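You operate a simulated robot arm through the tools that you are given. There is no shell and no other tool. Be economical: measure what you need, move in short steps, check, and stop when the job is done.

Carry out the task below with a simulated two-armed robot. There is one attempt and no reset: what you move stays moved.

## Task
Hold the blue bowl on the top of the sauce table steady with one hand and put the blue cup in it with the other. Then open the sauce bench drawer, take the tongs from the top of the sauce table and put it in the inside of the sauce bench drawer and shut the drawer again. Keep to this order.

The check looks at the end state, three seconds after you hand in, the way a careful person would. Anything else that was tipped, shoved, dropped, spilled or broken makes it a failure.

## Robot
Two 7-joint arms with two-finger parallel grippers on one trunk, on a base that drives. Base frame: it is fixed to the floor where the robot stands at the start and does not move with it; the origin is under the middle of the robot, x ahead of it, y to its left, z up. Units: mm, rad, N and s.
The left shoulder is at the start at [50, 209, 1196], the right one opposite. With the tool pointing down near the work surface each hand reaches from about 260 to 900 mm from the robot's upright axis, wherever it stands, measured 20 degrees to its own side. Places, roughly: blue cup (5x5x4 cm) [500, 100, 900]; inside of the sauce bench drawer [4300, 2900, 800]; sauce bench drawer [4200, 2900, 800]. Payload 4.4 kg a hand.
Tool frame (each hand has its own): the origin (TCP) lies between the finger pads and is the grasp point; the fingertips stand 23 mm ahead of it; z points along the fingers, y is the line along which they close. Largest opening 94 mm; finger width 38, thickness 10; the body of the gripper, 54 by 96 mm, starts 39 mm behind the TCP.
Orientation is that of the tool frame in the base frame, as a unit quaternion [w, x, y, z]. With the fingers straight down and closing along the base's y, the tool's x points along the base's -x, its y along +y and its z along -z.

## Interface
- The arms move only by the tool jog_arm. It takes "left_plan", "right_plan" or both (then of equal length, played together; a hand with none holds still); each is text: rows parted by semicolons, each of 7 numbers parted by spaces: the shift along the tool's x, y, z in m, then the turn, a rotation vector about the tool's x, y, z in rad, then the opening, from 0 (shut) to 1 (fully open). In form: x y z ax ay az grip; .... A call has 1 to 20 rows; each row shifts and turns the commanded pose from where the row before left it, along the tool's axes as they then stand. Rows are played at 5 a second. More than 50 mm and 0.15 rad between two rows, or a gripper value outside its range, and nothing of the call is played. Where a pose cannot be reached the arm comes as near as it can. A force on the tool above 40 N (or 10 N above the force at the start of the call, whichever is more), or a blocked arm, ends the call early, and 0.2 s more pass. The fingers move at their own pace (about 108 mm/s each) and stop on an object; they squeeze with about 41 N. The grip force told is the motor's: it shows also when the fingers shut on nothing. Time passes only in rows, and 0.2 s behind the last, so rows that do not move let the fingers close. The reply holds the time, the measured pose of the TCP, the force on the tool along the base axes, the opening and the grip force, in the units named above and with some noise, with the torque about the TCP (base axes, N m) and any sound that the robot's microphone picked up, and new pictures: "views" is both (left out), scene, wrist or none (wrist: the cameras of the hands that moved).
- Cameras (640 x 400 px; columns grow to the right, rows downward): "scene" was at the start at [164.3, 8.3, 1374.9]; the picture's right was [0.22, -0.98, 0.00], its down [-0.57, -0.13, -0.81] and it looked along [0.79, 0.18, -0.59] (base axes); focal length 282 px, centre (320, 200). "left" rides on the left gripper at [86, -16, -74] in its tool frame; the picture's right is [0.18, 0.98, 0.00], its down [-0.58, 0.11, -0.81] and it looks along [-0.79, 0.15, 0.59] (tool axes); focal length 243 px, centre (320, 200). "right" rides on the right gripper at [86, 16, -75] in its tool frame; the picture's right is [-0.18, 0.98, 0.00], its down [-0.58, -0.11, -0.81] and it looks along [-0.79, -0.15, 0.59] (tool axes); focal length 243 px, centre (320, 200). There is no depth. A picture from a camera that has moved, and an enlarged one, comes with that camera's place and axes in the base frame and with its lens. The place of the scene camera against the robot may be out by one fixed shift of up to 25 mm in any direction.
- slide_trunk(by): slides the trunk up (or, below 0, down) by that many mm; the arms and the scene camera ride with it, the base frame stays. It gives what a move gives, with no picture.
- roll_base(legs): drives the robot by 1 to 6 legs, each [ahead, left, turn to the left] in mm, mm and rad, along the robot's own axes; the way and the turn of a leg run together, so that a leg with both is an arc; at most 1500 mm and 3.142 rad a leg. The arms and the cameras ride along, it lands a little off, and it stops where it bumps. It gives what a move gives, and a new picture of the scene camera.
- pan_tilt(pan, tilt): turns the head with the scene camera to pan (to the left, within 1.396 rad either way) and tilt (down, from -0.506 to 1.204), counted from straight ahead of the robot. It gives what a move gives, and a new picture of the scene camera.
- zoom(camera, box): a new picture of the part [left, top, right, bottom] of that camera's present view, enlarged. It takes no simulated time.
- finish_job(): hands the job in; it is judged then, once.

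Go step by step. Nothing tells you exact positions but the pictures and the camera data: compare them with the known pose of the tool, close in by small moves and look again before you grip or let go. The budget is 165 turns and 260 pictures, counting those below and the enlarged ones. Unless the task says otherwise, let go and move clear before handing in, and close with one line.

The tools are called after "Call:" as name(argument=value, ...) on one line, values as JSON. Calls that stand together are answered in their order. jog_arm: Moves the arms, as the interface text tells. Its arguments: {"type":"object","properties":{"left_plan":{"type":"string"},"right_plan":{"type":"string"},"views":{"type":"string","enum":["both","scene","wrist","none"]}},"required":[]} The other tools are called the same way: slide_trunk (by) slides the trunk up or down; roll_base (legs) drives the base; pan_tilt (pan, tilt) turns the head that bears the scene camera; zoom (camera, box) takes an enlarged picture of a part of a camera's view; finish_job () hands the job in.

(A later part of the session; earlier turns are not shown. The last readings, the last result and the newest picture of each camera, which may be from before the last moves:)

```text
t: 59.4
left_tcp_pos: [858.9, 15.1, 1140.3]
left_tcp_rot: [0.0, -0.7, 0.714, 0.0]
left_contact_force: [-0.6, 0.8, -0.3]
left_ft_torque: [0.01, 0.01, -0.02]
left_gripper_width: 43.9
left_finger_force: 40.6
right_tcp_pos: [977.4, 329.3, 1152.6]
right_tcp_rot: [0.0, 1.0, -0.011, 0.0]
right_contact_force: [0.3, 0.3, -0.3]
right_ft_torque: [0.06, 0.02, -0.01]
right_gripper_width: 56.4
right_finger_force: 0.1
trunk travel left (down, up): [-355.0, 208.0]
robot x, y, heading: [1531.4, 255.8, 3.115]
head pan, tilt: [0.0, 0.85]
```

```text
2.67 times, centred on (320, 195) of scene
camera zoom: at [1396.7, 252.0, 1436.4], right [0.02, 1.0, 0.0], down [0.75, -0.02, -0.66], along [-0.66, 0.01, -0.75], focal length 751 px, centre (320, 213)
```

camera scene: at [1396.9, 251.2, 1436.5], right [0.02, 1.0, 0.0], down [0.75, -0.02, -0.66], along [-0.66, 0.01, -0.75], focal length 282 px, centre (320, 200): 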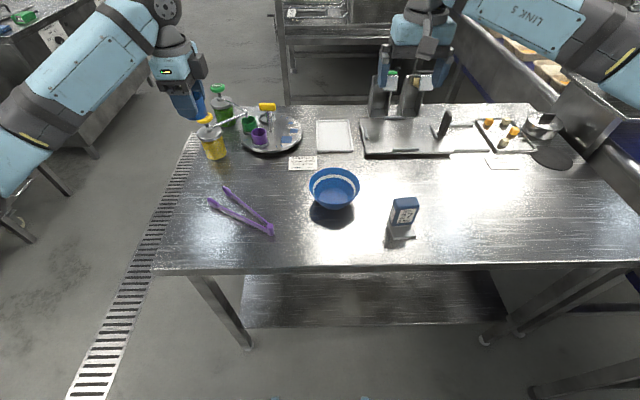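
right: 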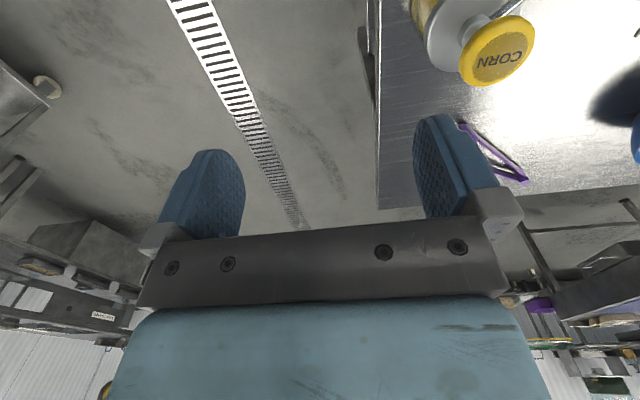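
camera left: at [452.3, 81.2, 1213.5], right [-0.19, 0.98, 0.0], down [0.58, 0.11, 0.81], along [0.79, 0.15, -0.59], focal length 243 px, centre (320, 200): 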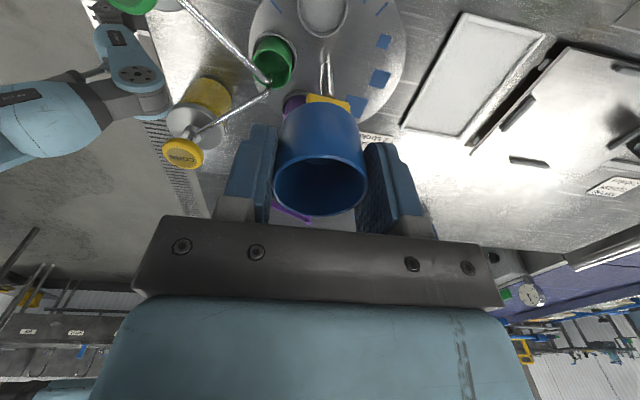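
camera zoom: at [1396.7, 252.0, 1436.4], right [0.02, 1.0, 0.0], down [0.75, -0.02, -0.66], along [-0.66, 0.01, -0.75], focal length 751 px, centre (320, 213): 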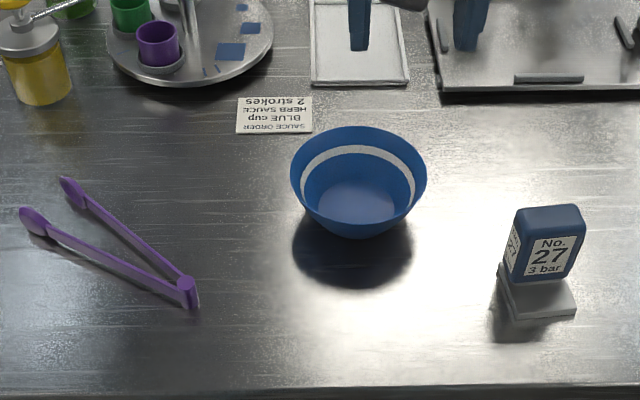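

I'm taking a second right-wrist view from the bowl's right side for height.

Call:
jog_arm(right_plan="-0.025 -0.024 0.024 0 0 0 0.6;-0.025 -0.024 0.024 0 0 0 0.6;-0.024 -0.023 0.024 0 0 0 0.6;0 0 0 0 0 0 0.6", views="none")

Call:
zoom(camera="right", box=[240, 0, 560, 200])

```text
t: 60.4
left_tcp_pos: [859.1, 15.6, 1140.3]
left_tcp_rot: [0.0, -0.701, 0.713, 0.001]
left_contact_force: [-0.4, 0.2, -0.3]
left_ft_torque: [-0.01, 0.01, 0.0]
left_gripper_width: 43.7
left_finger_force: 41.5
right_tcp_pos: [902.7, 400.9, 1080.1]
right_tcp_rot: [-0.001, 1.0, -0.011, 0.0]
right_contact_force: [-0.5, 0.3, 0.4]
right_ft_torque: [-0.01, -0.03, -0.01]
right_gripper_width: 56.6
right_finger_force: 0.1
trunk travel left (down, up): [-355.0, 208.0]
robot x, y, heading: [1529.9, 258.8, 3.122]
head pan, tilt: [0.0, 0.85]
```

```text
2.00 times, centred on (400, 100) of right
camera zoom: at [989.8, 382.8, 1154.8], right [-0.2, -0.98, 0.0], down [-0.58, 0.12, 0.81], along [-0.79, 0.16, -0.59], focal length 485 px, centre (160, 400)
```

zoom: 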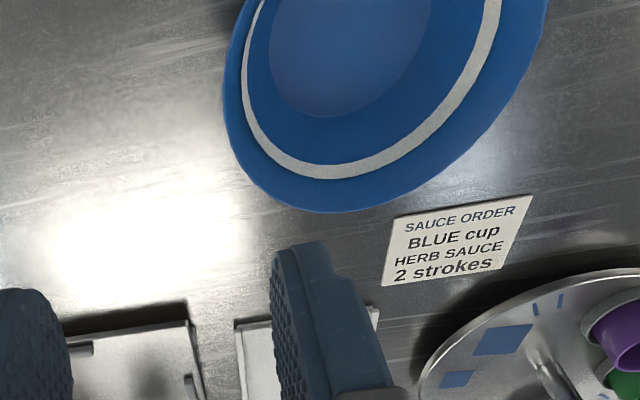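

Bowl centre ≈ (887, 307), rim z≈918, radius ≈64 mm, with walls sloping about 28°. I'll tilt the right hand to match the wall and line it up outside the right rim.

Call:
jog_arm(right_plan="-0.006 -0.001 0.034 0 0 0 0.45;-0.005 -0.001 0.034 0 0 0 0.45;-0.005 0 0.033 0 0 0 0.45;0 0 0 -0.1225 0 0 0.45;0 0 0 -0.1225 0 0 0.45;0 0 0 -0.1225 0 0 0.45;0 0 0 -0.1225 0 0 0.45;0 0 0 0 0 0 0.45", views="wrist")

Call:
zoom(camera="scene", box=[260, 120, 460, 245])

```text
t: 62.2
left_tcp_pos: [858.8, 15.7, 1138.8]
left_tcp_rot: [0.001, -0.701, 0.713, 0.0]
left_contact_force: [0.1, -0.7, 0.7]
left_ft_torque: [0.0, 0.01, 0.03]
left_gripper_width: 43.7
left_finger_force: 41.5
right_tcp_pos: [890.4, 405.4, 980.6]
right_tcp_rot: [0.242, 0.97, -0.01, -0.002]
right_contact_force: [-0.3, 0.5, -0.5]
right_ft_torque: [-0.03, 0.0, -0.05]
right_gripper_width: 42.1
right_finger_force: 0.1
trunk travel left (down, up): [-355.0, 208.0]
robot x, y, heading: [1529.9, 260.8, 3.124]
head pan, tilt: [0.0, 0.85]
camera right: at [977.3, 424.4, 1053.6], right [-0.2, -0.86, 0.46], down [-0.57, 0.49, 0.66], along [-0.8, -0.13, -0.59], focal length 243 px, centre (320, 200)
```

right: 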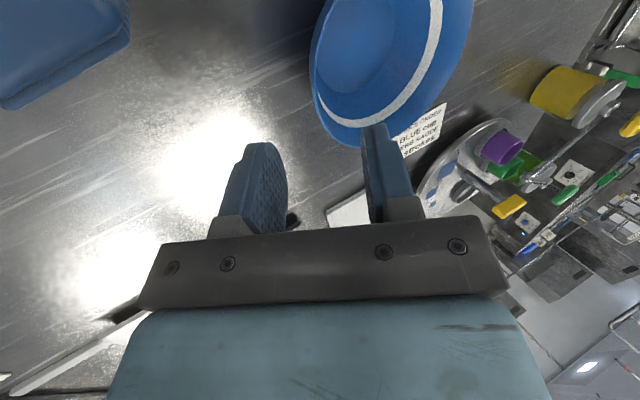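

```text
3.20 times, centred on (360, 182) of scene
camera zoom: at [1396.8, 250.6, 1436.5], right [0.02, 1.0, 0.0], down [0.75, -0.01, -0.66], along [-0.66, 0.01, -0.75], focal length 901 px, centre (192, 256)
```

zoom: 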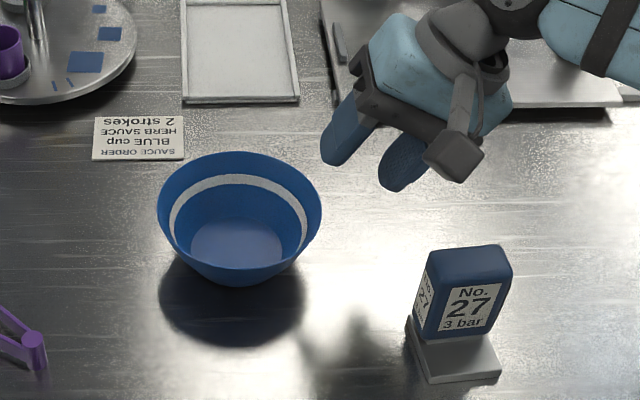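

The rim lies about 6 mm outward of the finger mid-plane. I'm correcting that and approaching along the wall, stopping 20 mm short to check.

Call:
jog_arm(right_plan="0 -0.006 0.01 0 0 0 0.45;0 0 0.016 0 0 0 0.45;0 0 0.016 0 0 0 0.45;0 0 0 0 0 0 0.45", views="wrist")

Call:
zoom(camera="scene", box=[260, 120, 460, 245])

```text
t: 63.2
left_tcp_pos: [859.6, 14.4, 1140.0]
left_tcp_rot: [0.001, -0.701, 0.714, 0.0]
left_contact_force: [1.1, -0.1, -0.5]
left_ft_torque: [0.0, -0.01, 0.0]
left_gripper_width: 43.7
left_finger_force: 40.6
right_tcp_pos: [889.8, 391.4, 939.0]
right_tcp_rot: [0.242, 0.97, -0.01, -0.002]
right_contact_force: [0.0, -0.2, -0.7]
right_ft_torque: [0.01, 0.0, -0.01]
right_gripper_width: 42.5
right_finger_force: 0.1
trunk travel left (down, up): [-355.0, 208.0]
robot x, y, heading: [1530.7, 257.3, 3.119]
head pan, tilt: [0.0, 0.85]
camera right: at [977.2, 410.6, 1013.4], right [-0.2, -0.86, 0.46], down [-0.57, 0.49, 0.66], along [-0.8, -0.13, -0.59], focal length 243 px, centre (320, 200)
```

right: 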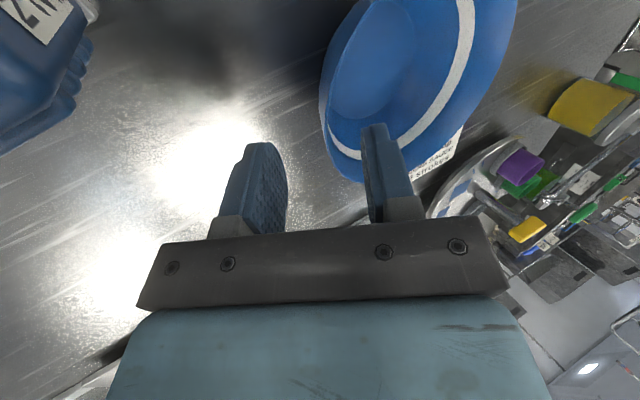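

```text
3.20 times, centred on (360, 182) of scene
camera zoom: at [1397.1, 251.2, 1436.5], right [0.02, 1.0, 0.0], down [0.75, -0.02, -0.66], along [-0.66, 0.01, -0.75], focal length 901 px, centre (192, 256)
```

zoom: 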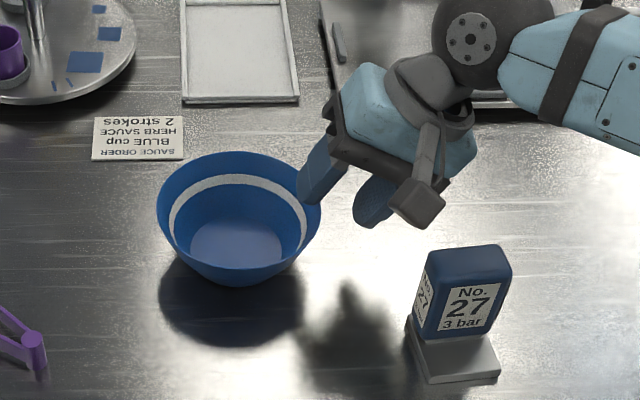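

The rim is centred in the gap, so I'm advancing 16 mm.

Call:
jog_arm(right_plan="0 0 0.008 0 0 0 0.45;0 0 0.008 0 0 0 0.45;0 0 0 0 0 0 0.45", views="wrist")

Call:
zoom(camera="scene", box=[260, 120, 460, 245])

```text
t: 64.0
left_tcp_pos: [858.9, 15.7, 1139.9]
left_tcp_rot: [0.0, -0.7, 0.714, 0.0]
left_contact_force: [0.2, -0.4, -0.6]
left_ft_torque: [0.01, 0.03, 0.02]
left_gripper_width: 43.8
left_finger_force: 41.0
right_tcp_pos: [888.6, 382.5, 926.6]
right_tcp_rot: [0.242, 0.97, -0.01, -0.002]
right_contact_force: [-0.5, 0.1, -0.6]
right_ft_torque: [-0.02, -0.02, 0.0]
right_gripper_width: 42.4
right_finger_force: 0.1
trunk travel left (down, up): [-355.0, 208.0]
robot x, y, heading: [1535.2, 259.5, 3.118]
head pan, tilt: [0.0, 0.85]
camera right: at [976.5, 402.8, 999.3], right [-0.2, -0.86, 0.46], down [-0.57, 0.49, 0.66], along [-0.8, -0.13, -0.59], focal length 243 px, centre (320, 200)
```

right: 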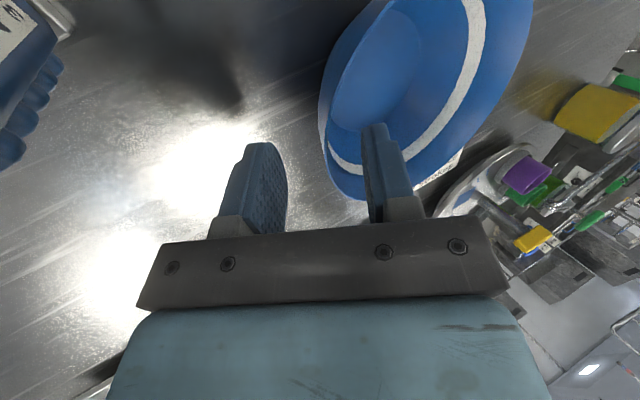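

```text
3.20 times, centred on (360, 182) of scene
camera zoom: at [1397.0, 251.2, 1436.5], right [0.02, 1.0, 0.0], down [0.75, -0.02, -0.66], along [-0.66, 0.01, -0.75], focal length 901 px, centre (192, 256)
```

zoom: 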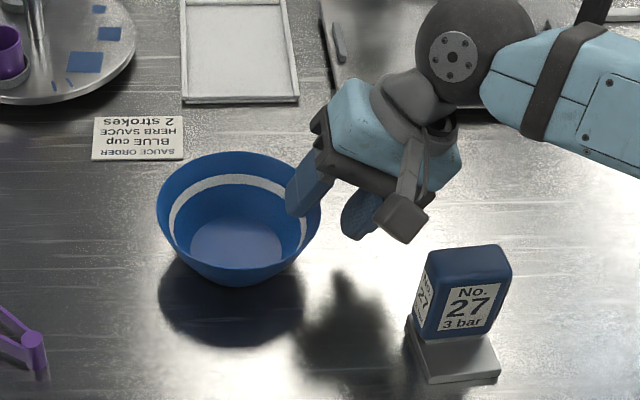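

The inner finger is inside the bowl and the outer one outside, with the rim centred. I'm closing gently in steps.

Call:
jog_arm(right_plan="0 0 0 0 0 0 0.35;0 0 0 0 0 0 0.25;0 0 0 0 0 0 0.15;0 0 0 0 0 0 0.08;0 0 0 0 0 0 0;0 0 0 0 0 0 0", views="wrist")

Call:
zoom(camera="scene", box=[260, 120, 460, 245])

```text
t: 65.4
left_tcp_pos: [859.2, 15.6, 1138.7]
left_tcp_rot: [-0.001, -0.7, 0.714, 0.001]
left_contact_force: [-0.6, 0.0, 0.1]
left_ft_torque: [0.02, 0.01, -0.04]
left_gripper_width: 44.0
left_finger_force: 41.2
right_tcp_pos: [889.5, 383.0, 925.7]
right_tcp_rot: [0.243, 0.97, -0.01, -0.003]
right_contact_force: [-1.0, -2.1, 3.7]
right_ft_torque: [-0.16, -0.02, 0.0]
right_gripper_width: 6.5
right_finger_force: 40.6
trunk travel left (down, up): [-355.0, 208.0]
robot x, y, heading: [1527.3, 263.4, 3.13]
head pan, tilt: [0.0, 0.85]
camera right: at [976.5, 402.4, 1000.1], right [-0.2, -0.86, 0.46], down [-0.57, 0.49, 0.66], along [-0.8, -0.13, -0.59], focal length 243 px, centre (320, 200)
```

right: 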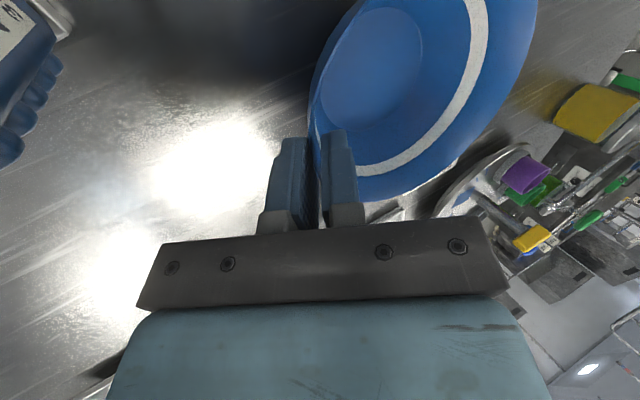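

```text
3.20 times, centred on (360, 182) of scene
camera zoom: at [1397.3, 251.0, 1436.6], right [0.02, 1.0, 0.0], down [0.75, -0.02, -0.66], along [-0.66, 0.01, -0.75], focal length 901 px, centre (192, 256)
```

zoom: 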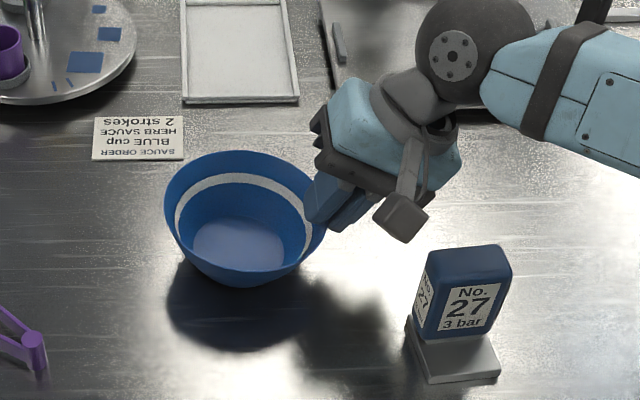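

The bowl's rim is held and stays on the table, with its centre now around (887, 312). I'm bringing the cup over the bowl at height with the left hand.

Call:
jog_arm(left_plan="-0.0418 -0.0031 0 0 0 0 0;-0.0418 -0.0031 0 0 0 0 0;-0.0418 -0.0031 0 0 0 0 0;-0.0418 -0.0031 0 0 0 0 0;-0.0418 -0.0031 0 0 0 0 0;-0.0418 -0.0031 0 0 0 0 0;-0.0418 -0.0031 0 0 0 0 0;0 0 0.04 0 0 0 0;0 0 0.04 0 0 0 0;0 0 0 0 0 0 0", views="both")

Call:
zoom(camera="scene", box=[230, 70, 460, 245])

```text
t: 67.6
left_tcp_pos: [887.0, 306.9, 1059.0]
left_tcp_rot: [0.0, -0.7, 0.714, 0.0]
left_contact_force: [-0.8, -0.4, -1.7]
left_ft_torque: [-0.01, 0.04, -0.01]
left_gripper_width: 43.8
left_finger_force: 41.0
right_tcp_pos: [888.9, 383.8, 926.2]
right_tcp_rot: [0.242, 0.97, -0.01, -0.004]
right_contact_force: [0.7, 1.4, 8.5]
right_ft_torque: [-0.22, -0.11, 0.04]
right_gripper_width: 6.3
right_finger_force: 40.8
trunk travel left (down, up): [-355.0, 208.0]
robot x, y, heading: [1529.5, 261.9, 3.119]
head pan, tilt: [0.0, 0.85]
camera scene: at [1398.0, 251.0, 1436.6], right [0.02, 1.0, 0.0], down [0.75, -0.02, -0.66], along [-0.66, 0.01, -0.75], focal length 282 px, centre (320, 200)
camera left: at [902.0, 219.2, 1133.3], right [-0.99, -0.16, 0.0], down [-0.1, 0.58, 0.81], along [-0.13, 0.8, -0.59], focal length 243 px, centre (320, 200)
```

scene: 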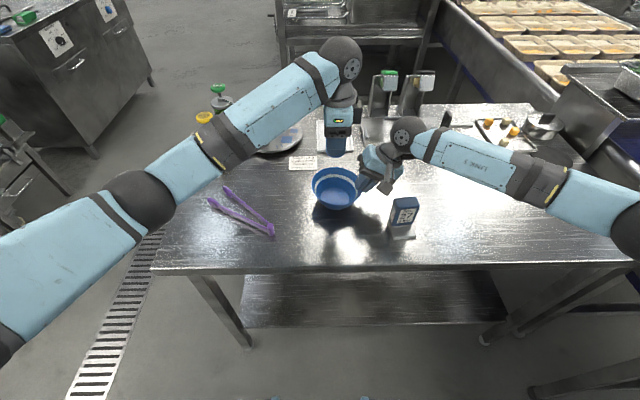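
left: 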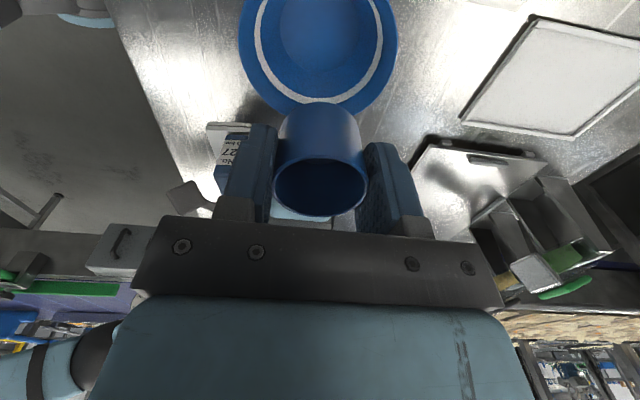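

```text
2.29 times, centred on (345, 158) of scene
camera zoom: at [1398.0, 251.0, 1436.6], right [0.02, 1.0, 0.0], down [0.75, -0.02, -0.66], along [-0.66, 0.01, -0.75], focal length 644 px, centre (263, 297)
```

zoom: 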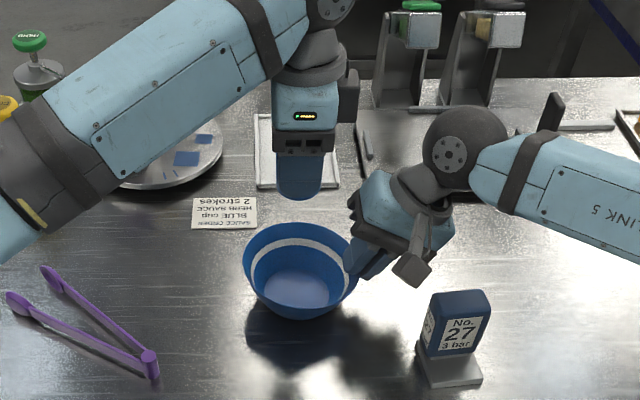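

The cup is above the bowl. I'm shifting 7 mm left for clearance from the right gripper and lowering partway.

Call:
jog_arm(left_plan="0.007 -0.002 0.03 0 0 0 0;0 0 0.035 0 0 0 0;0 0 0.03 0 0 0 0;0 0 0.02 0 0 0 0;0 0 0 0 0 0 0", views="wrist")

Call:
zoom(camera="scene", box=[260, 110, 440, 235])

```text
t: 68.8
left_tcp_pos: [888.8, 299.4, 946.4]
left_tcp_rot: [0.0, -0.7, 0.714, 0.001]
left_contact_force: [-0.3, -0.5, -0.5]
left_ft_torque: [-0.04, 0.02, -0.03]
left_gripper_width: 43.6
left_finger_force: 40.9
right_tcp_pos: [890.2, 383.8, 925.8]
right_tcp_rot: [0.243, 0.97, -0.01, -0.003]
right_contact_force: [-0.2, 1.3, 9.0]
right_ft_torque: [-0.32, -0.09, -0.02]
right_gripper_width: 6.5
right_finger_force: 40.7
trunk travel left (down, up): [-355.0, 208.0]
robot x, y, heading: [1532.4, 258.2, 3.123]
head pan, tilt: [0.0, 0.85]
camera left: at [903.7, 212.5, 1019.6], right [-0.99, -0.16, 0.0], down [-0.1, 0.58, 0.81], along [-0.13, 0.8, -0.59], focal length 243 px, centre (320, 200)
```

left: 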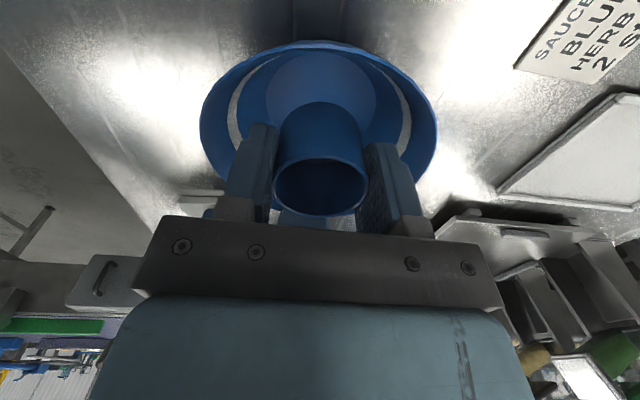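

```text
3.20 times, centred on (350, 172) of scene
camera zoom: at [1398.0, 251.1, 1436.6], right [0.02, 1.0, 0.0], down [0.75, -0.02, -0.66], along [-0.66, 0.01, -0.75], focal length 901 px, centre (224, 288)
```

zoom: 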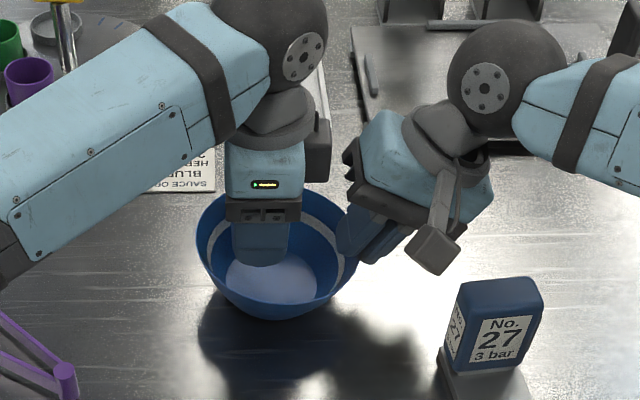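

There's clearance on both sides, so I'm lowering the cup toward the bowl floor in small steps.

Call:
jog_arm(left_plan="0 0 0.01 0 0 0 0;0 0 0.01 0 0 0 0;0 0 0.006 0 0 0 0;0 0 0.003 0 0 0 0;0 0 0 0 0 0 0", views="wrist")

Call:
zoom(camera="scene", box=[260, 110, 440, 235])

```text
t: 70.0
left_tcp_pos: [888.9, 300.0, 916.1]
left_tcp_rot: [-0.001, -0.7, 0.714, 0.001]
left_contact_force: [0.0, -0.7, 0.2]
left_ft_torque: [0.0, -0.03, -0.02]
left_gripper_width: 44.0
left_finger_force: 41.0
right_tcp_pos: [889.5, 383.4, 926.8]
right_tcp_rot: [0.242, 0.97, -0.009, -0.003]
right_contact_force: [-0.7, 0.3, 8.8]
right_ft_torque: [-0.29, -0.09, 0.01]
right_gripper_width: 6.6
right_finger_force: 40.6
trunk travel left (down, up): [-355.0, 208.0]
robot x, y, heading: [1530.7, 260.4, 3.124]
head pan, tilt: [0.0, 0.85]
camera left: at [903.9, 213.2, 989.7], right [-0.99, -0.16, 0.0], down [-0.1, 0.58, 0.81], along [-0.13, 0.8, -0.59], focal length 243 px, centre (320, 200)
```

left: 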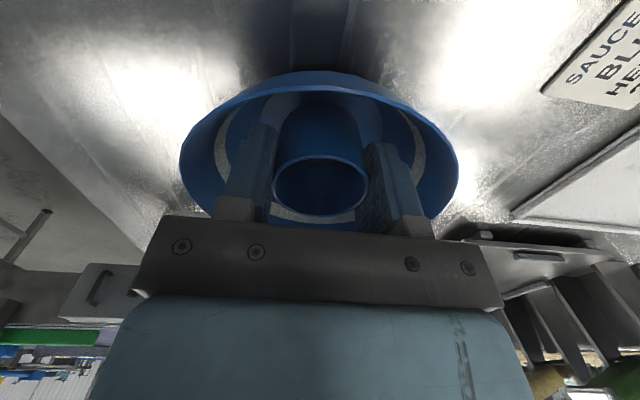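

```text
3.20 times, centred on (350, 172) of scene
camera zoom: at [1398.0, 251.1, 1436.6], right [0.02, 1.0, 0.0], down [0.75, -0.02, -0.66], along [-0.66, 0.01, -0.75], focal length 901 px, centre (224, 288)
```

zoom: 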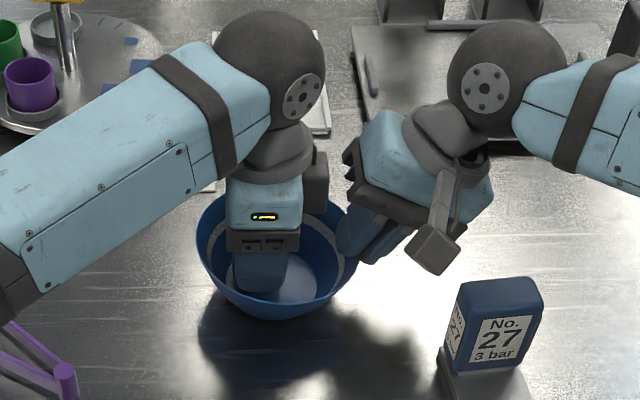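

No contact yet, so I'm continuing in 2 mm steps.

Call:
jog_arm(left_plan="0 0 0.002 0 0 0 0;0 0 0.002 0 0 0 0;0 0 0.002 0 0 0 0;0 0 0 0 0 0 0", views="none")

```text
t: 71.0
left_tcp_pos: [887.8, 300.9, 909.9]
left_tcp_rot: [-0.001, -0.7, 0.714, 0.001]
left_contact_force: [-0.9, 2.2, 1.4]
left_ft_torque: [0.0, -0.02, 0.06]
left_gripper_width: 43.9
left_finger_force: 40.9
right_tcp_pos: [890.2, 383.5, 927.4]
right_tcp_rot: [0.243, 0.97, -0.009, -0.003]
right_contact_force: [0.8, -0.9, 8.5]
right_ft_torque: [-0.29, -0.05, 0.07]
right_gripper_width: 5.9
right_finger_force: 40.9
trunk travel left (down, up): [-355.0, 208.0]
robot x, y, heading: [1531.8, 257.0, 3.123]
head pan, tilt: [0.0, 0.85]
```

There's a first light touch, apparently on the near-left of the bowl floor. I'll shift 3 mm toward the centre and lower 2 mm at a time.

Call:
jog_arm(left_plan="-0.003 0 0 0 0 0 0;0 0 0.002 0 0 0 0;0 0 0 0 0 0 0", views="wrist")

```text
t: 71.8
left_tcp_pos: [888.4, 303.1, 907.7]
left_tcp_rot: [-0.001, -0.7, 0.714, 0.001]
left_contact_force: [0.0, 1.3, -0.7]
left_ft_torque: [0.02, 0.0, -0.03]
left_gripper_width: 43.6
left_finger_force: 41.1
right_tcp_pos: [889.6, 383.9, 926.3]
right_tcp_rot: [0.243, 0.97, -0.01, -0.003]
right_contact_force: [1.1, -0.3, 7.5]
right_ft_torque: [-0.33, -0.13, 0.09]
right_gripper_width: 6.4
right_finger_force: 41.3
trunk travel left (down, up): [-355.0, 208.0]
robot x, y, heading: [1530.4, 258.9, 3.12]
head pan, tilt: [0.0, 0.85]
camera left: at [903.9, 216.1, 981.4], right [-0.99, -0.16, 0.0], down [-0.1, 0.58, 0.81], along [-0.13, 0.8, -0.59], focal length 243 px, centre (320, 200)
```

left: 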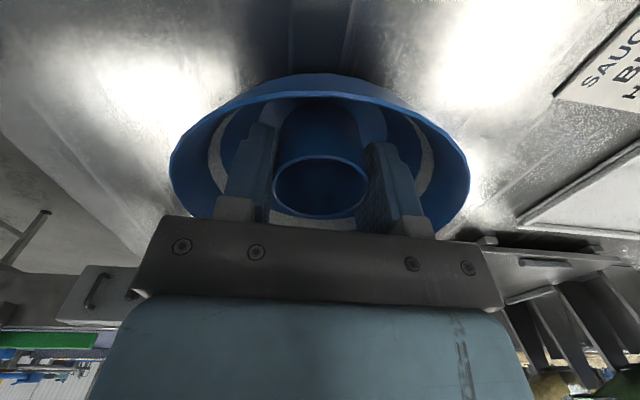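

Call:
jog_arm(left_plan="-0.002 0 0.002 0 0 0 0;0 0 0.002 0 0 0 0;0 0 0 0 0 0 0", views="none")

Call:
zoom(camera="scene", box=[280, 150, 400, 225])

```text
t: 72.6
left_tcp_pos: [889.4, 305.0, 903.8]
left_tcp_rot: [-0.001, -0.701, 0.713, 0.0]
left_contact_force: [-0.1, 1.3, 2.5]
left_ft_torque: [-0.01, 0.05, -0.03]
left_gripper_width: 43.9
left_finger_force: 41.1
right_tcp_pos: [889.2, 383.8, 926.9]
right_tcp_rot: [0.243, 0.97, -0.01, -0.004]
right_contact_force: [1.1, -0.3, 7.5]
right_ft_torque: [-0.23, -0.14, 0.05]
right_gripper_width: 6.0
right_finger_force: 40.7
trunk travel left (down, up): [-355.0, 208.0]
robot x, y, heading: [1533.0, 260.1, 3.123]
head pan, tilt: [0.0, 0.85]
```

```text
5.33 times, centred on (340, 188) of scene
camera zoom: at [1398.0, 251.0, 1436.6], right [0.02, 1.0, 0.0], down [0.75, -0.02, -0.66], along [-0.66, 0.01, -0.75], focal length 1502 px, centre (213, 267)
```

zoom: 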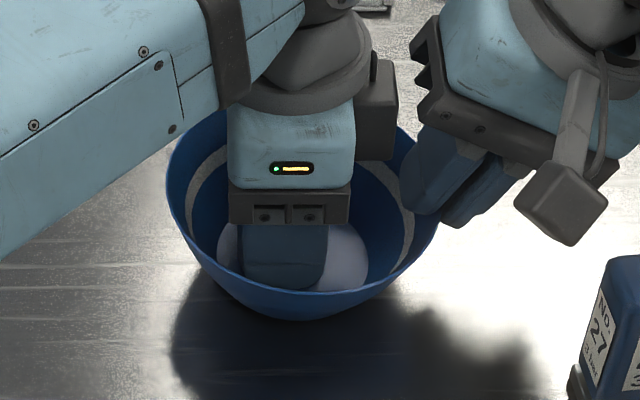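

Call:
jog_arm(left_plan="0 0 0.002 0 0 0 0;0 0 0 0 0 0 0", views="none")

```text
t: 73.2
left_tcp_pos: [889.6, 305.6, 903.3]
left_tcp_rot: [-0.001, -0.699, 0.715, 0.002]
left_contact_force: [-4.0, 3.0, 9.5]
left_ft_torque: [-0.04, 0.16, -0.04]
left_gripper_width: 43.7
left_finger_force: 41.0
right_tcp_pos: [890.9, 383.3, 926.5]
right_tcp_rot: [0.243, 0.97, -0.009, -0.003]
right_contact_force: [-0.2, -5.3, 7.4]
right_ft_torque: [-0.06, -0.21, 0.12]
right_gripper_width: 5.9
right_finger_force: 40.9
trunk travel left (down, up): [-355.0, 208.0]
robot x, y, heading: [1529.9, 261.1, 3.121]
head pan, tilt: [0.0, 0.85]
```

The cup is firmly on the bowl floor (about 9 N). I'm easing up 1 mm, opening slightly and rising straight up.

Call:
jog_arm(left_plan="0 0 -0.002 0 0 0 0;0 0 0 0 0 0 0.5;0 0 0 0 0 0 0.56;0 0 0 0 0 0 0.56;0 0 -0.01 0 0 0 0.56;0 0 -0.02 0 0 0 0.56;0 0 -0.03 0 0 0 0.56;0 0 -0.04 0 0 0 0.56;0 0 -0.04 0 0 0 0.56", views="wrist")

Call:
zoom(camera="scene", box=[260, 110, 440, 235])

```text
t: 75.2
left_tcp_pos: [888.8, 307.7, 1045.9]
left_tcp_rot: [0.0, -0.7, 0.714, -0.001]
left_contact_force: [0.6, 0.3, 0.2]
left_ft_torque: [-0.02, -0.01, 0.0]
left_gripper_width: 52.4
left_finger_force: 0.0
right_tcp_pos: [889.8, 383.2, 925.8]
right_tcp_rot: [0.243, 0.97, -0.01, -0.003]
right_contact_force: [0.8, 1.6, 3.6]
right_ft_torque: [-0.06, -0.04, 0.03]
right_gripper_width: 6.3
right_finger_force: 40.7
trunk travel left (down, up): [-355.0, 208.0]
robot x, y, heading: [1528.3, 259.4, 3.125]
head pan, tilt: [0.0, 0.85]
camera left: at [903.5, 220.2, 1120.8], right [-0.99, -0.16, 0.0], down [-0.1, 0.58, 0.81], along [-0.13, 0.79, -0.59], focal length 243 px, centre (320, 200)
```

left: 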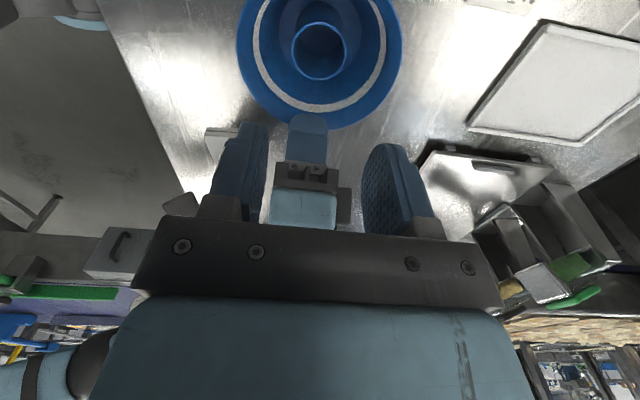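

```text
3.20 times, centred on (350, 172) of scene
camera zoom: at [1397.6, 251.3, 1436.5], right [0.02, 1.0, 0.0], down [0.75, -0.02, -0.66], along [-0.66, 0.01, -0.75], focal length 901 px, centre (224, 288)
```

zoom: 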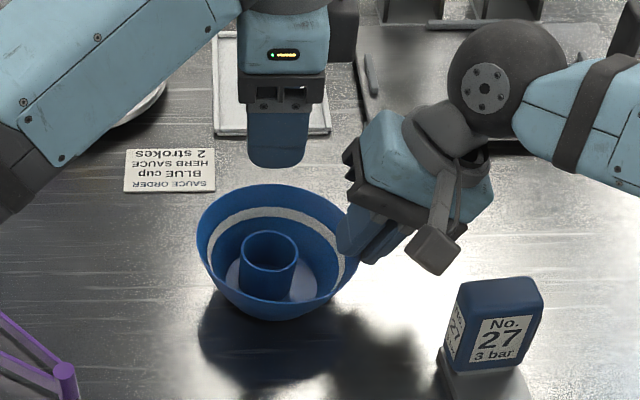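

The cup stands upright in the bowl. I'm moving the left hand away and releasing the bowl gently with the right.

Call:
jog_arm(left_plan="0 0 -0.03 0 0 0 0.56;0.04 0 0 0 0 0 0.56;0.04 0 0 0 0 0 0.7;0.04 0 0 0 0 0 0.7;0.04 0 0 0 0 0 0.7;0 0 0 0 0 0 0.7;0 0 0 0 0 0 0.7;0 0 0 0 0 0 0.7;0 0 0 0 0 0 0.7;0 0 0 0 0 0 0.7", right_plan="0 0 0 0 0 0 0.08;0 0 0 0 0 0 0.14;0 0 0 0 0 0 0.22;0 0 0 0 0 0 0.32;0 0 0 0 0 0 0.45;0 0 -0.015 0 0 0 0.45;0 0 -0.03 0 0 0 0.45;0 0 -0.045 0 0 0 0.45;0 0 -0.045 0 0 0 0.45;0 0 0 0 0 0 0.45", views="scene")

Call:
zoom(camera="scene", box=[200, 110, 440, 260])

Call:
zoom(camera="left", box=[160, 0, 480, 200])

```text
t: 77.4
left_tcp_pos: [884.0, 145.7, 1071.0]
left_tcp_rot: [0.001, -0.7, 0.714, 0.001]
left_contact_force: [0.6, 0.4, -1.1]
left_ft_torque: [0.0, 0.01, 0.01]
left_gripper_width: 65.9
left_finger_force: 0.2
right_tcp_pos: [889.8, 446.3, 1045.1]
right_tcp_rot: [0.243, 0.97, -0.01, -0.002]
right_contact_force: [-0.7, 0.4, -0.7]
right_ft_torque: [-0.01, 0.04, 0.02]
right_gripper_width: 42.2
right_finger_force: 0.1
trunk travel left (down, up): [-355.0, 208.0]
robot x, y, heading: [1529.5, 260.6, 3.121]
head pan, tilt: [0.0, 0.85]
camera scene: at [1396.4, 250.8, 1436.4], right [0.02, 1.0, 0.0], down [0.75, -0.01, -0.66], along [-0.66, 0.01, -0.75], focal length 282 px, centre (320, 200)
```

scene: 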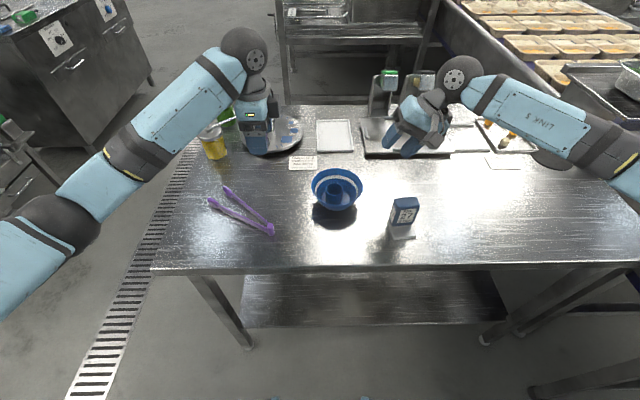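

```text
2.67 times, centred on (320, 185) of scene
camera zoom: at [1396.4, 250.8, 1436.4], right [0.02, 1.0, 0.0], down [0.75, -0.01, -0.66], along [-0.66, 0.01, -0.75], focal length 751 px, centre (320, 240)
```

zoom: 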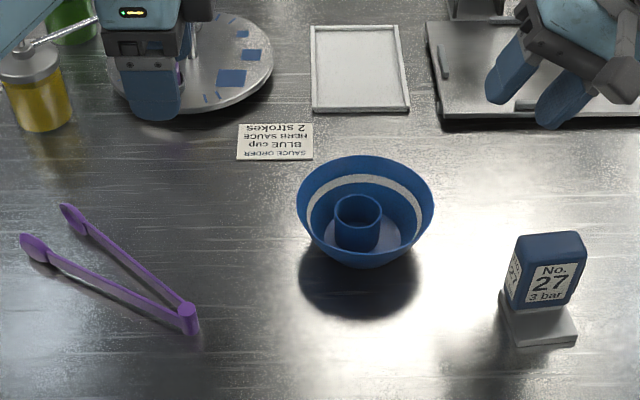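

```text
2.00 times, centred on (320, 100) of left
camera zoom: at [898.8, 58.5, 1145.7], right [-0.99, -0.16, 0.0], down [-0.1, 0.58, 0.81], along [-0.13, 0.8, -0.59], focal length 485 px, centre (320, 400)
```

zoom: 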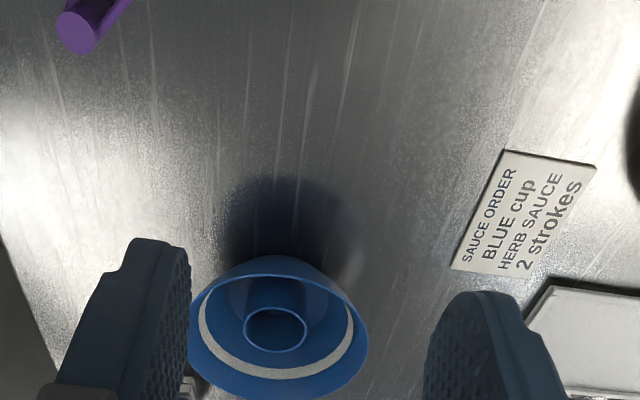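

The bowl and cup are settled and upright. The drawer comes next, so I'll raise and retract both hands and straighten the right one before driving.

Call:
jog_arm(left_plan="0 0 -0.04 0 0 0 0.7;0 0 -0.04 0 0 0 0.7;0 0 0 0 0 0 0.7;0 0 0 0 0 0 0.7;0 -0.045 0 0 0 0 0.7;0 -0.045 0 0 0 0 0.7;0 -0.045 0 0 0 0 0.7;0 -0.045 0 0 0 0 0.7;0 0 0 0 0 0 0.7", right_plan="0 0 -0.04 0.1225 0 0 0.45;0 0 -0.04 0.1225 0 0 0.45;0 0 -0.04 0.1225 0 0 0.45;0 0 0 0.1225 0 0 0.45;0.045 0 0 0 0 0 0.45;0.045 0 0 0 0 0 0.45;0.045 0 0 0 0 0 0.45;0.045 0 0 0 0 0 0.45;0 0 0 0 0 0 0.45", views="none")

Call:
roll_base(legs=[[-350, 0, 0]])

Call:
pan_tilt(pan=-1.39, tilt=0.35)

```text
t: 79.4
left_tcp_pos: [1065.3, 140.3, 1150.1]
left_tcp_rot: [0.001, -0.701, 0.714, -0.001]
left_contact_force: [0.4, -0.3, 0.2]
left_ft_torque: [0.04, -0.01, 0.01]
left_gripper_width: 65.9
left_finger_force: 0.0
right_tcp_pos: [1072.8, 483.6, 1158.7]
right_tcp_rot: [0.0, 1.0, -0.011, 0.001]
right_contact_force: [0.1, -0.7, -0.1]
right_ft_torque: [0.0, -0.04, 0.03]
right_gripper_width: 42.5
right_finger_force: 0.0
trunk travel left (down, up): [-355.0, 208.0]
robot x, y, heading: [1531.3, 258.1, 3.118]
head pan, tilt: [0.0, 0.85]
```

```text
t: 81.6
left_tcp_pos: [1412.1, 133.6, 1151.6]
left_tcp_rot: [0.0, -0.7, 0.714, 0.0]
left_contact_force: [0.8, -0.6, -0.9]
left_ft_torque: [-0.01, -0.04, 0.0]
left_gripper_width: 66.2
left_finger_force: 0.0
right_tcp_pos: [1419.3, 476.9, 1158.7]
right_tcp_rot: [0.0, 1.0, -0.01, 0.0]
right_contact_force: [0.0, 1.3, 0.2]
right_ft_torque: [0.0, 0.02, -0.02]
right_gripper_width: 42.4
right_finger_force: 0.0
trunk travel left (down, up): [-355.0, 208.0]
robot x, y, heading: [1877.0, 256.0, 3.122]
head pan, tilt: [0.0, 0.85]
camera scene: at [1742.8, 244.2, 1436.5], right [0.02, 1.0, 0.0], down [0.75, -0.01, -0.66], along [-0.66, 0.01, -0.75], focal length 282 px, centre (320, 200)
```

scene: 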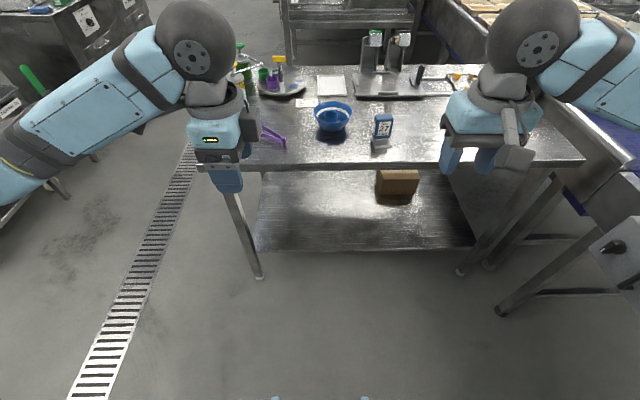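

```text
t: 83.1
left_tcp_pos: [1411.6, 134.7, 1152.4]
left_tcp_rot: [0.001, -0.7, 0.714, 0.0]
left_contact_force: [0.0, 0.6, 0.6]
left_ft_torque: [0.02, -0.01, -0.03]
left_gripper_width: 65.8
left_finger_force: 0.0
right_tcp_pos: [1418.3, 475.4, 1159.0]
right_tcp_rot: [-0.001, 1.0, -0.009, -0.001]
right_contact_force: [0.4, -0.2, 0.2]
right_ft_torque: [-0.02, -0.06, -0.02]
right_gripper_width: 42.3
right_finger_force: 0.2
trunk travel left (down, up): [-355.0, 208.0]
robot x, y, heading: [1875.4, 254.6, 3.121]
head pan, tilt: [-1.389, 0.351]
camera scene: at [1805.7, 334.5, 1480.1], right [0.99, 0.16, 0.0], down [0.06, -0.34, -0.94], along [-0.15, 0.93, -0.34], focal length 282 px, centre (320, 200)
```

scene: 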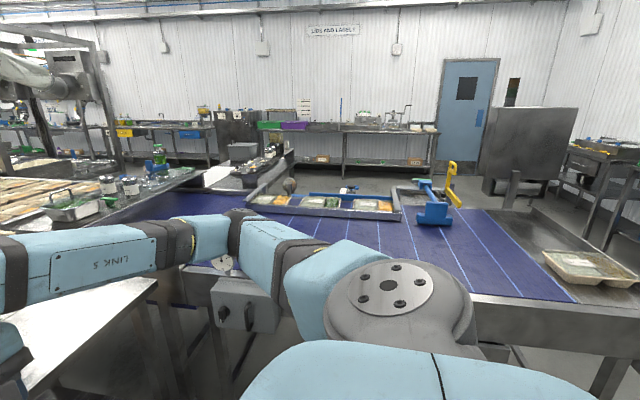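

A blue conveyor runs along +y out to x≈2500. I'm turning left, through the open side, to face +x and look for the bench.

Call:
roll_base(legs=[[0, 0, 1.57], [0, 0, 1.57]])

Call:
pan_tilt(pan=0.75, tilt=0.3)

```text
t: 91.2
left_tcp_pos: [2344.3, 361.9, 1152.0]
left_tcp_rot: [0.0, 0.72, 0.694, 0.0]
left_contact_force: [-0.3, -0.9, 0.2]
left_ft_torque: [-0.01, 0.01, 0.0]
left_gripper_width: 65.9
left_finger_force: 0.0
right_tcp_pos: [2330.5, 20.3, 1158.9]
right_tcp_rot: [0.0, 0.02, 1.0, 0.0]
right_contact_force: [-0.3, -1.0, 0.0]
right_ft_torque: [0.02, 0.0, 0.01]
right_gripper_width: 42.2
right_finger_force: 0.1
trunk travel left (down, up): [-355.0, 208.0]
robot x, y, heading: [1871.4, 252.5, -0.04]
head pan, tilt: [-1.389, 0.351]
camera scene: at [1968.8, 146.7, 1480.1], right [-0.99, -0.14, 0.0], down [-0.05, 0.34, -0.94], along [0.13, -0.93, -0.34], focal length 282 px, centre (320, 200)
```

scene: 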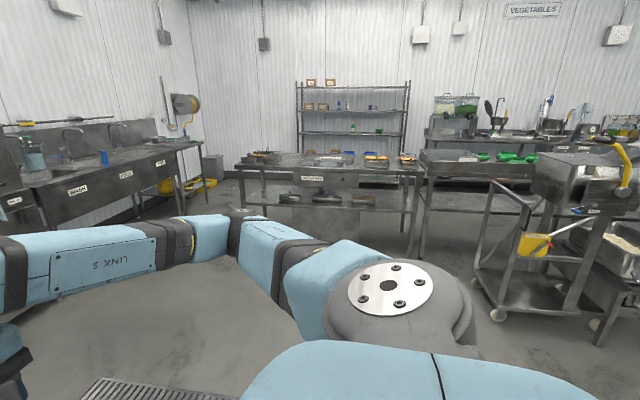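

```text
t: 93.2
left_tcp_pos: [2343.8, 361.3, 1152.7]
left_tcp_rot: [0.0, 0.72, 0.694, -0.001]
left_contact_force: [0.1, 0.8, -0.6]
left_ft_torque: [-0.01, 0.02, 0.01]
left_gripper_width: 65.8
left_finger_force: 0.2
right_tcp_pos: [2330.1, 19.2, 1159.3]
right_tcp_rot: [0.0, 0.019, 1.0, -0.001]
right_contact_force: [-0.7, 0.4, 1.2]
right_ft_torque: [0.0, 0.02, -0.02]
right_gripper_width: 42.3
right_finger_force: 0.1
trunk travel left (down, up): [-355.0, 208.0]
robot x, y, heading: [1874.1, 250.4, -0.042]
head pan, tilt: [0.75, 0.3]
camera scene: at [2026.2, 299.7, 1484.8], right [0.65, -0.76, 0.0], down [-0.22, -0.19, -0.96], along [0.72, 0.62, -0.3], focal length 282 px, centre (320, 200)
```

scene: 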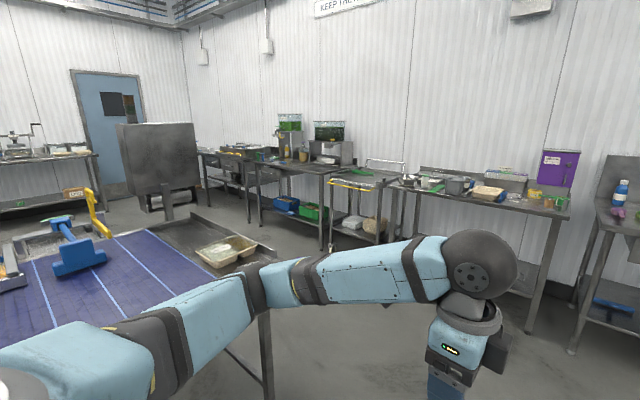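

The drawer should project to about (273, 174) in this picture, so I'm zooming in there.

Call:
zoom(camera="scene", box=[180, 100, 420, 250])

```text
2.67 times, centred on (300, 175) of scene
camera zoom: at [2026.2, 299.7, 1484.8], right [0.65, -0.76, 0.0], down [-0.22, -0.19, -0.96], along [0.72, 0.62, -0.3], focal length 751 px, centre (373, 267)
```

zoom: 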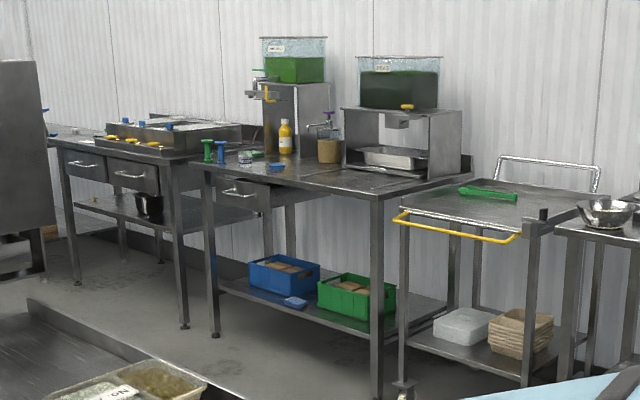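

The sauce bench drawer handle is near (4125, 2905), facing -x, with a clear corridor from x≈2715 to 4050. I'm driving along x≈3380, then left to y≈2900.

Call:
roll_base(legs=[[0, 0, 0.042], [1480, 0, 0], [0, 1300, 0], [0, 1340, 0]])

Call:
pan_tilt(pan=0.0, tilt=0.6)

```text
t: 123.5
left_tcp_pos: [3774.3, 3019.1, 1150.8]
left_tcp_rot: [0.0, 0.708, 0.706, 0.0]
left_contact_force: [0.0, 0.5, 0.1]
left_ft_torque: [0.0, -0.02, -0.01]
left_gripper_width: 65.7
left_finger_force: 0.1
right_tcp_pos: [3771.9, 2676.9, 1158.9]
right_tcp_rot: [0.0, 0.002, 1.0, 0.0]
right_contact_force: [-0.3, 0.3, 0.5]
right_ft_torque: [-0.01, 0.01, 0.02]
right_gripper_width: 42.3
right_finger_force: 0.0
trunk travel left (down, up): [-355.0, 208.0]
robot x, y, heading: [3311.4, 2895.1, 0.001]
head pan, tilt: [0.75, 0.3]
camera scene: at [3458.6, 2945.1, 1484.8], right [0.68, -0.73, 0.0], down [-0.22, -0.2, -0.96], along [0.7, 0.65, -0.3], focal length 282 px, centre (320, 200)
```

scene: 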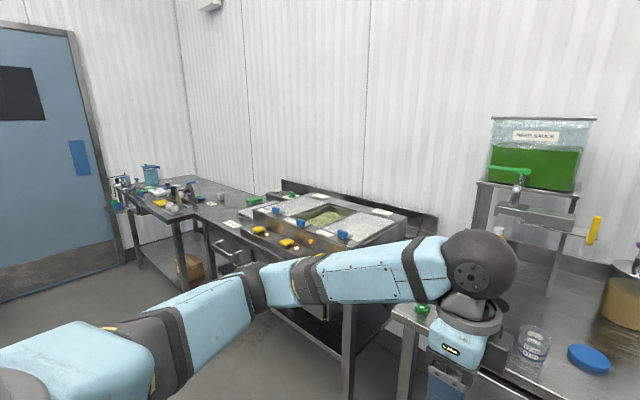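

```text
t: 124.6
left_tcp_pos: [3774.8, 3019.0, 1150.0]
left_tcp_rot: [0.0, 0.708, 0.706, 0.0]
left_contact_force: [0.7, -0.2, 0.1]
left_ft_torque: [0.01, 0.02, 0.0]
left_gripper_width: 66.0
left_finger_force: 0.0
right_tcp_pos: [3772.5, 2676.8, 1158.1]
right_tcp_rot: [0.001, 0.001, 1.0, 0.0]
right_contact_force: [0.4, -0.9, 0.2]
right_ft_torque: [0.0, 0.04, 0.02]
right_gripper_width: 42.3
right_finger_force: 0.0
trunk travel left (down, up): [-355.0, 208.0]
robot x, y, heading: [3306.0, 2894.7, -0.003]
head pan, tilt: [0.0, 0.6]
camera scene: at [3478.5, 2881.4, 1457.4], right [0.0, -1.0, 0.0], down [-0.56, 0.0, -0.83], along [0.83, 0.0, -0.56], focal length 282 px, centre (320, 200)
```

scene: 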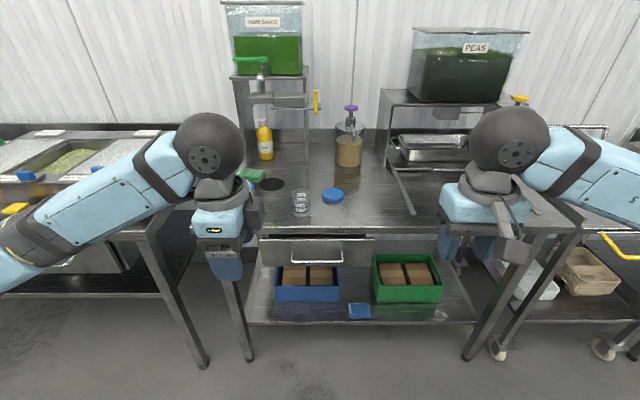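

I'm in front of the sauce bench, with the drawer's bow handle in the centre. I'm zooming in to measure it.

Call:
zoom(camera="scene", box=[240, 210, 400, 310])

Call:
pan_tilt(pan=0.0, tilt=0.95)

```text
4.00 times, centred on (320, 260) of scene
camera zoom: at [3478.5, 2881.4, 1457.4], right [0.0, -1.0, 0.0], down [-0.56, 0.0, -0.83], along [0.83, 0.0, -0.56], focal length 1127 px, centre (320, -40)
```

zoom: 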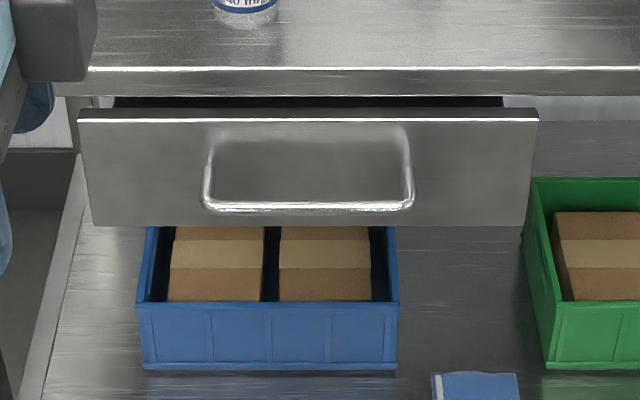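

```text
t: 125.5
left_tcp_pos: [3773.9, 3018.5, 1151.2]
left_tcp_rot: [0.001, 0.708, 0.706, 0.0]
left_contact_force: [-1.1, 0.0, 0.0]
left_ft_torque: [0.01, -0.03, -0.01]
left_gripper_width: 66.1
left_finger_force: 0.0
right_tcp_pos: [3773.8, 2677.7, 1157.8]
right_tcp_rot: [0.0, 0.002, 1.0, 0.0]
right_contact_force: [-0.4, -0.7, 0.7]
right_ft_torque: [0.02, 0.01, 0.0]
right_gripper_width: 42.4
right_finger_force: 0.1
trunk travel left (down, up): [-355.0, 208.0]
robot x, y, heading: [3310.8, 2891.0, -0.002]
head pan, tilt: [0.0, 0.949]
camera scene: at [3462.9, 2881.4, 1429.0], right [0.0, -1.0, 0.0], down [-0.81, 0.0, -0.58], along [0.58, 0.0, -0.81], focal length 282 px, centre (320, 200)
```

scene: 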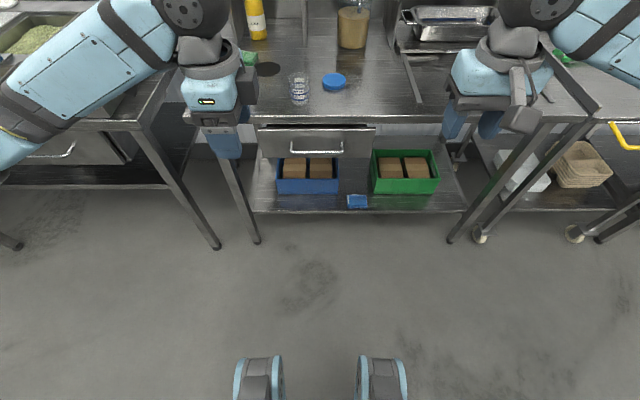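

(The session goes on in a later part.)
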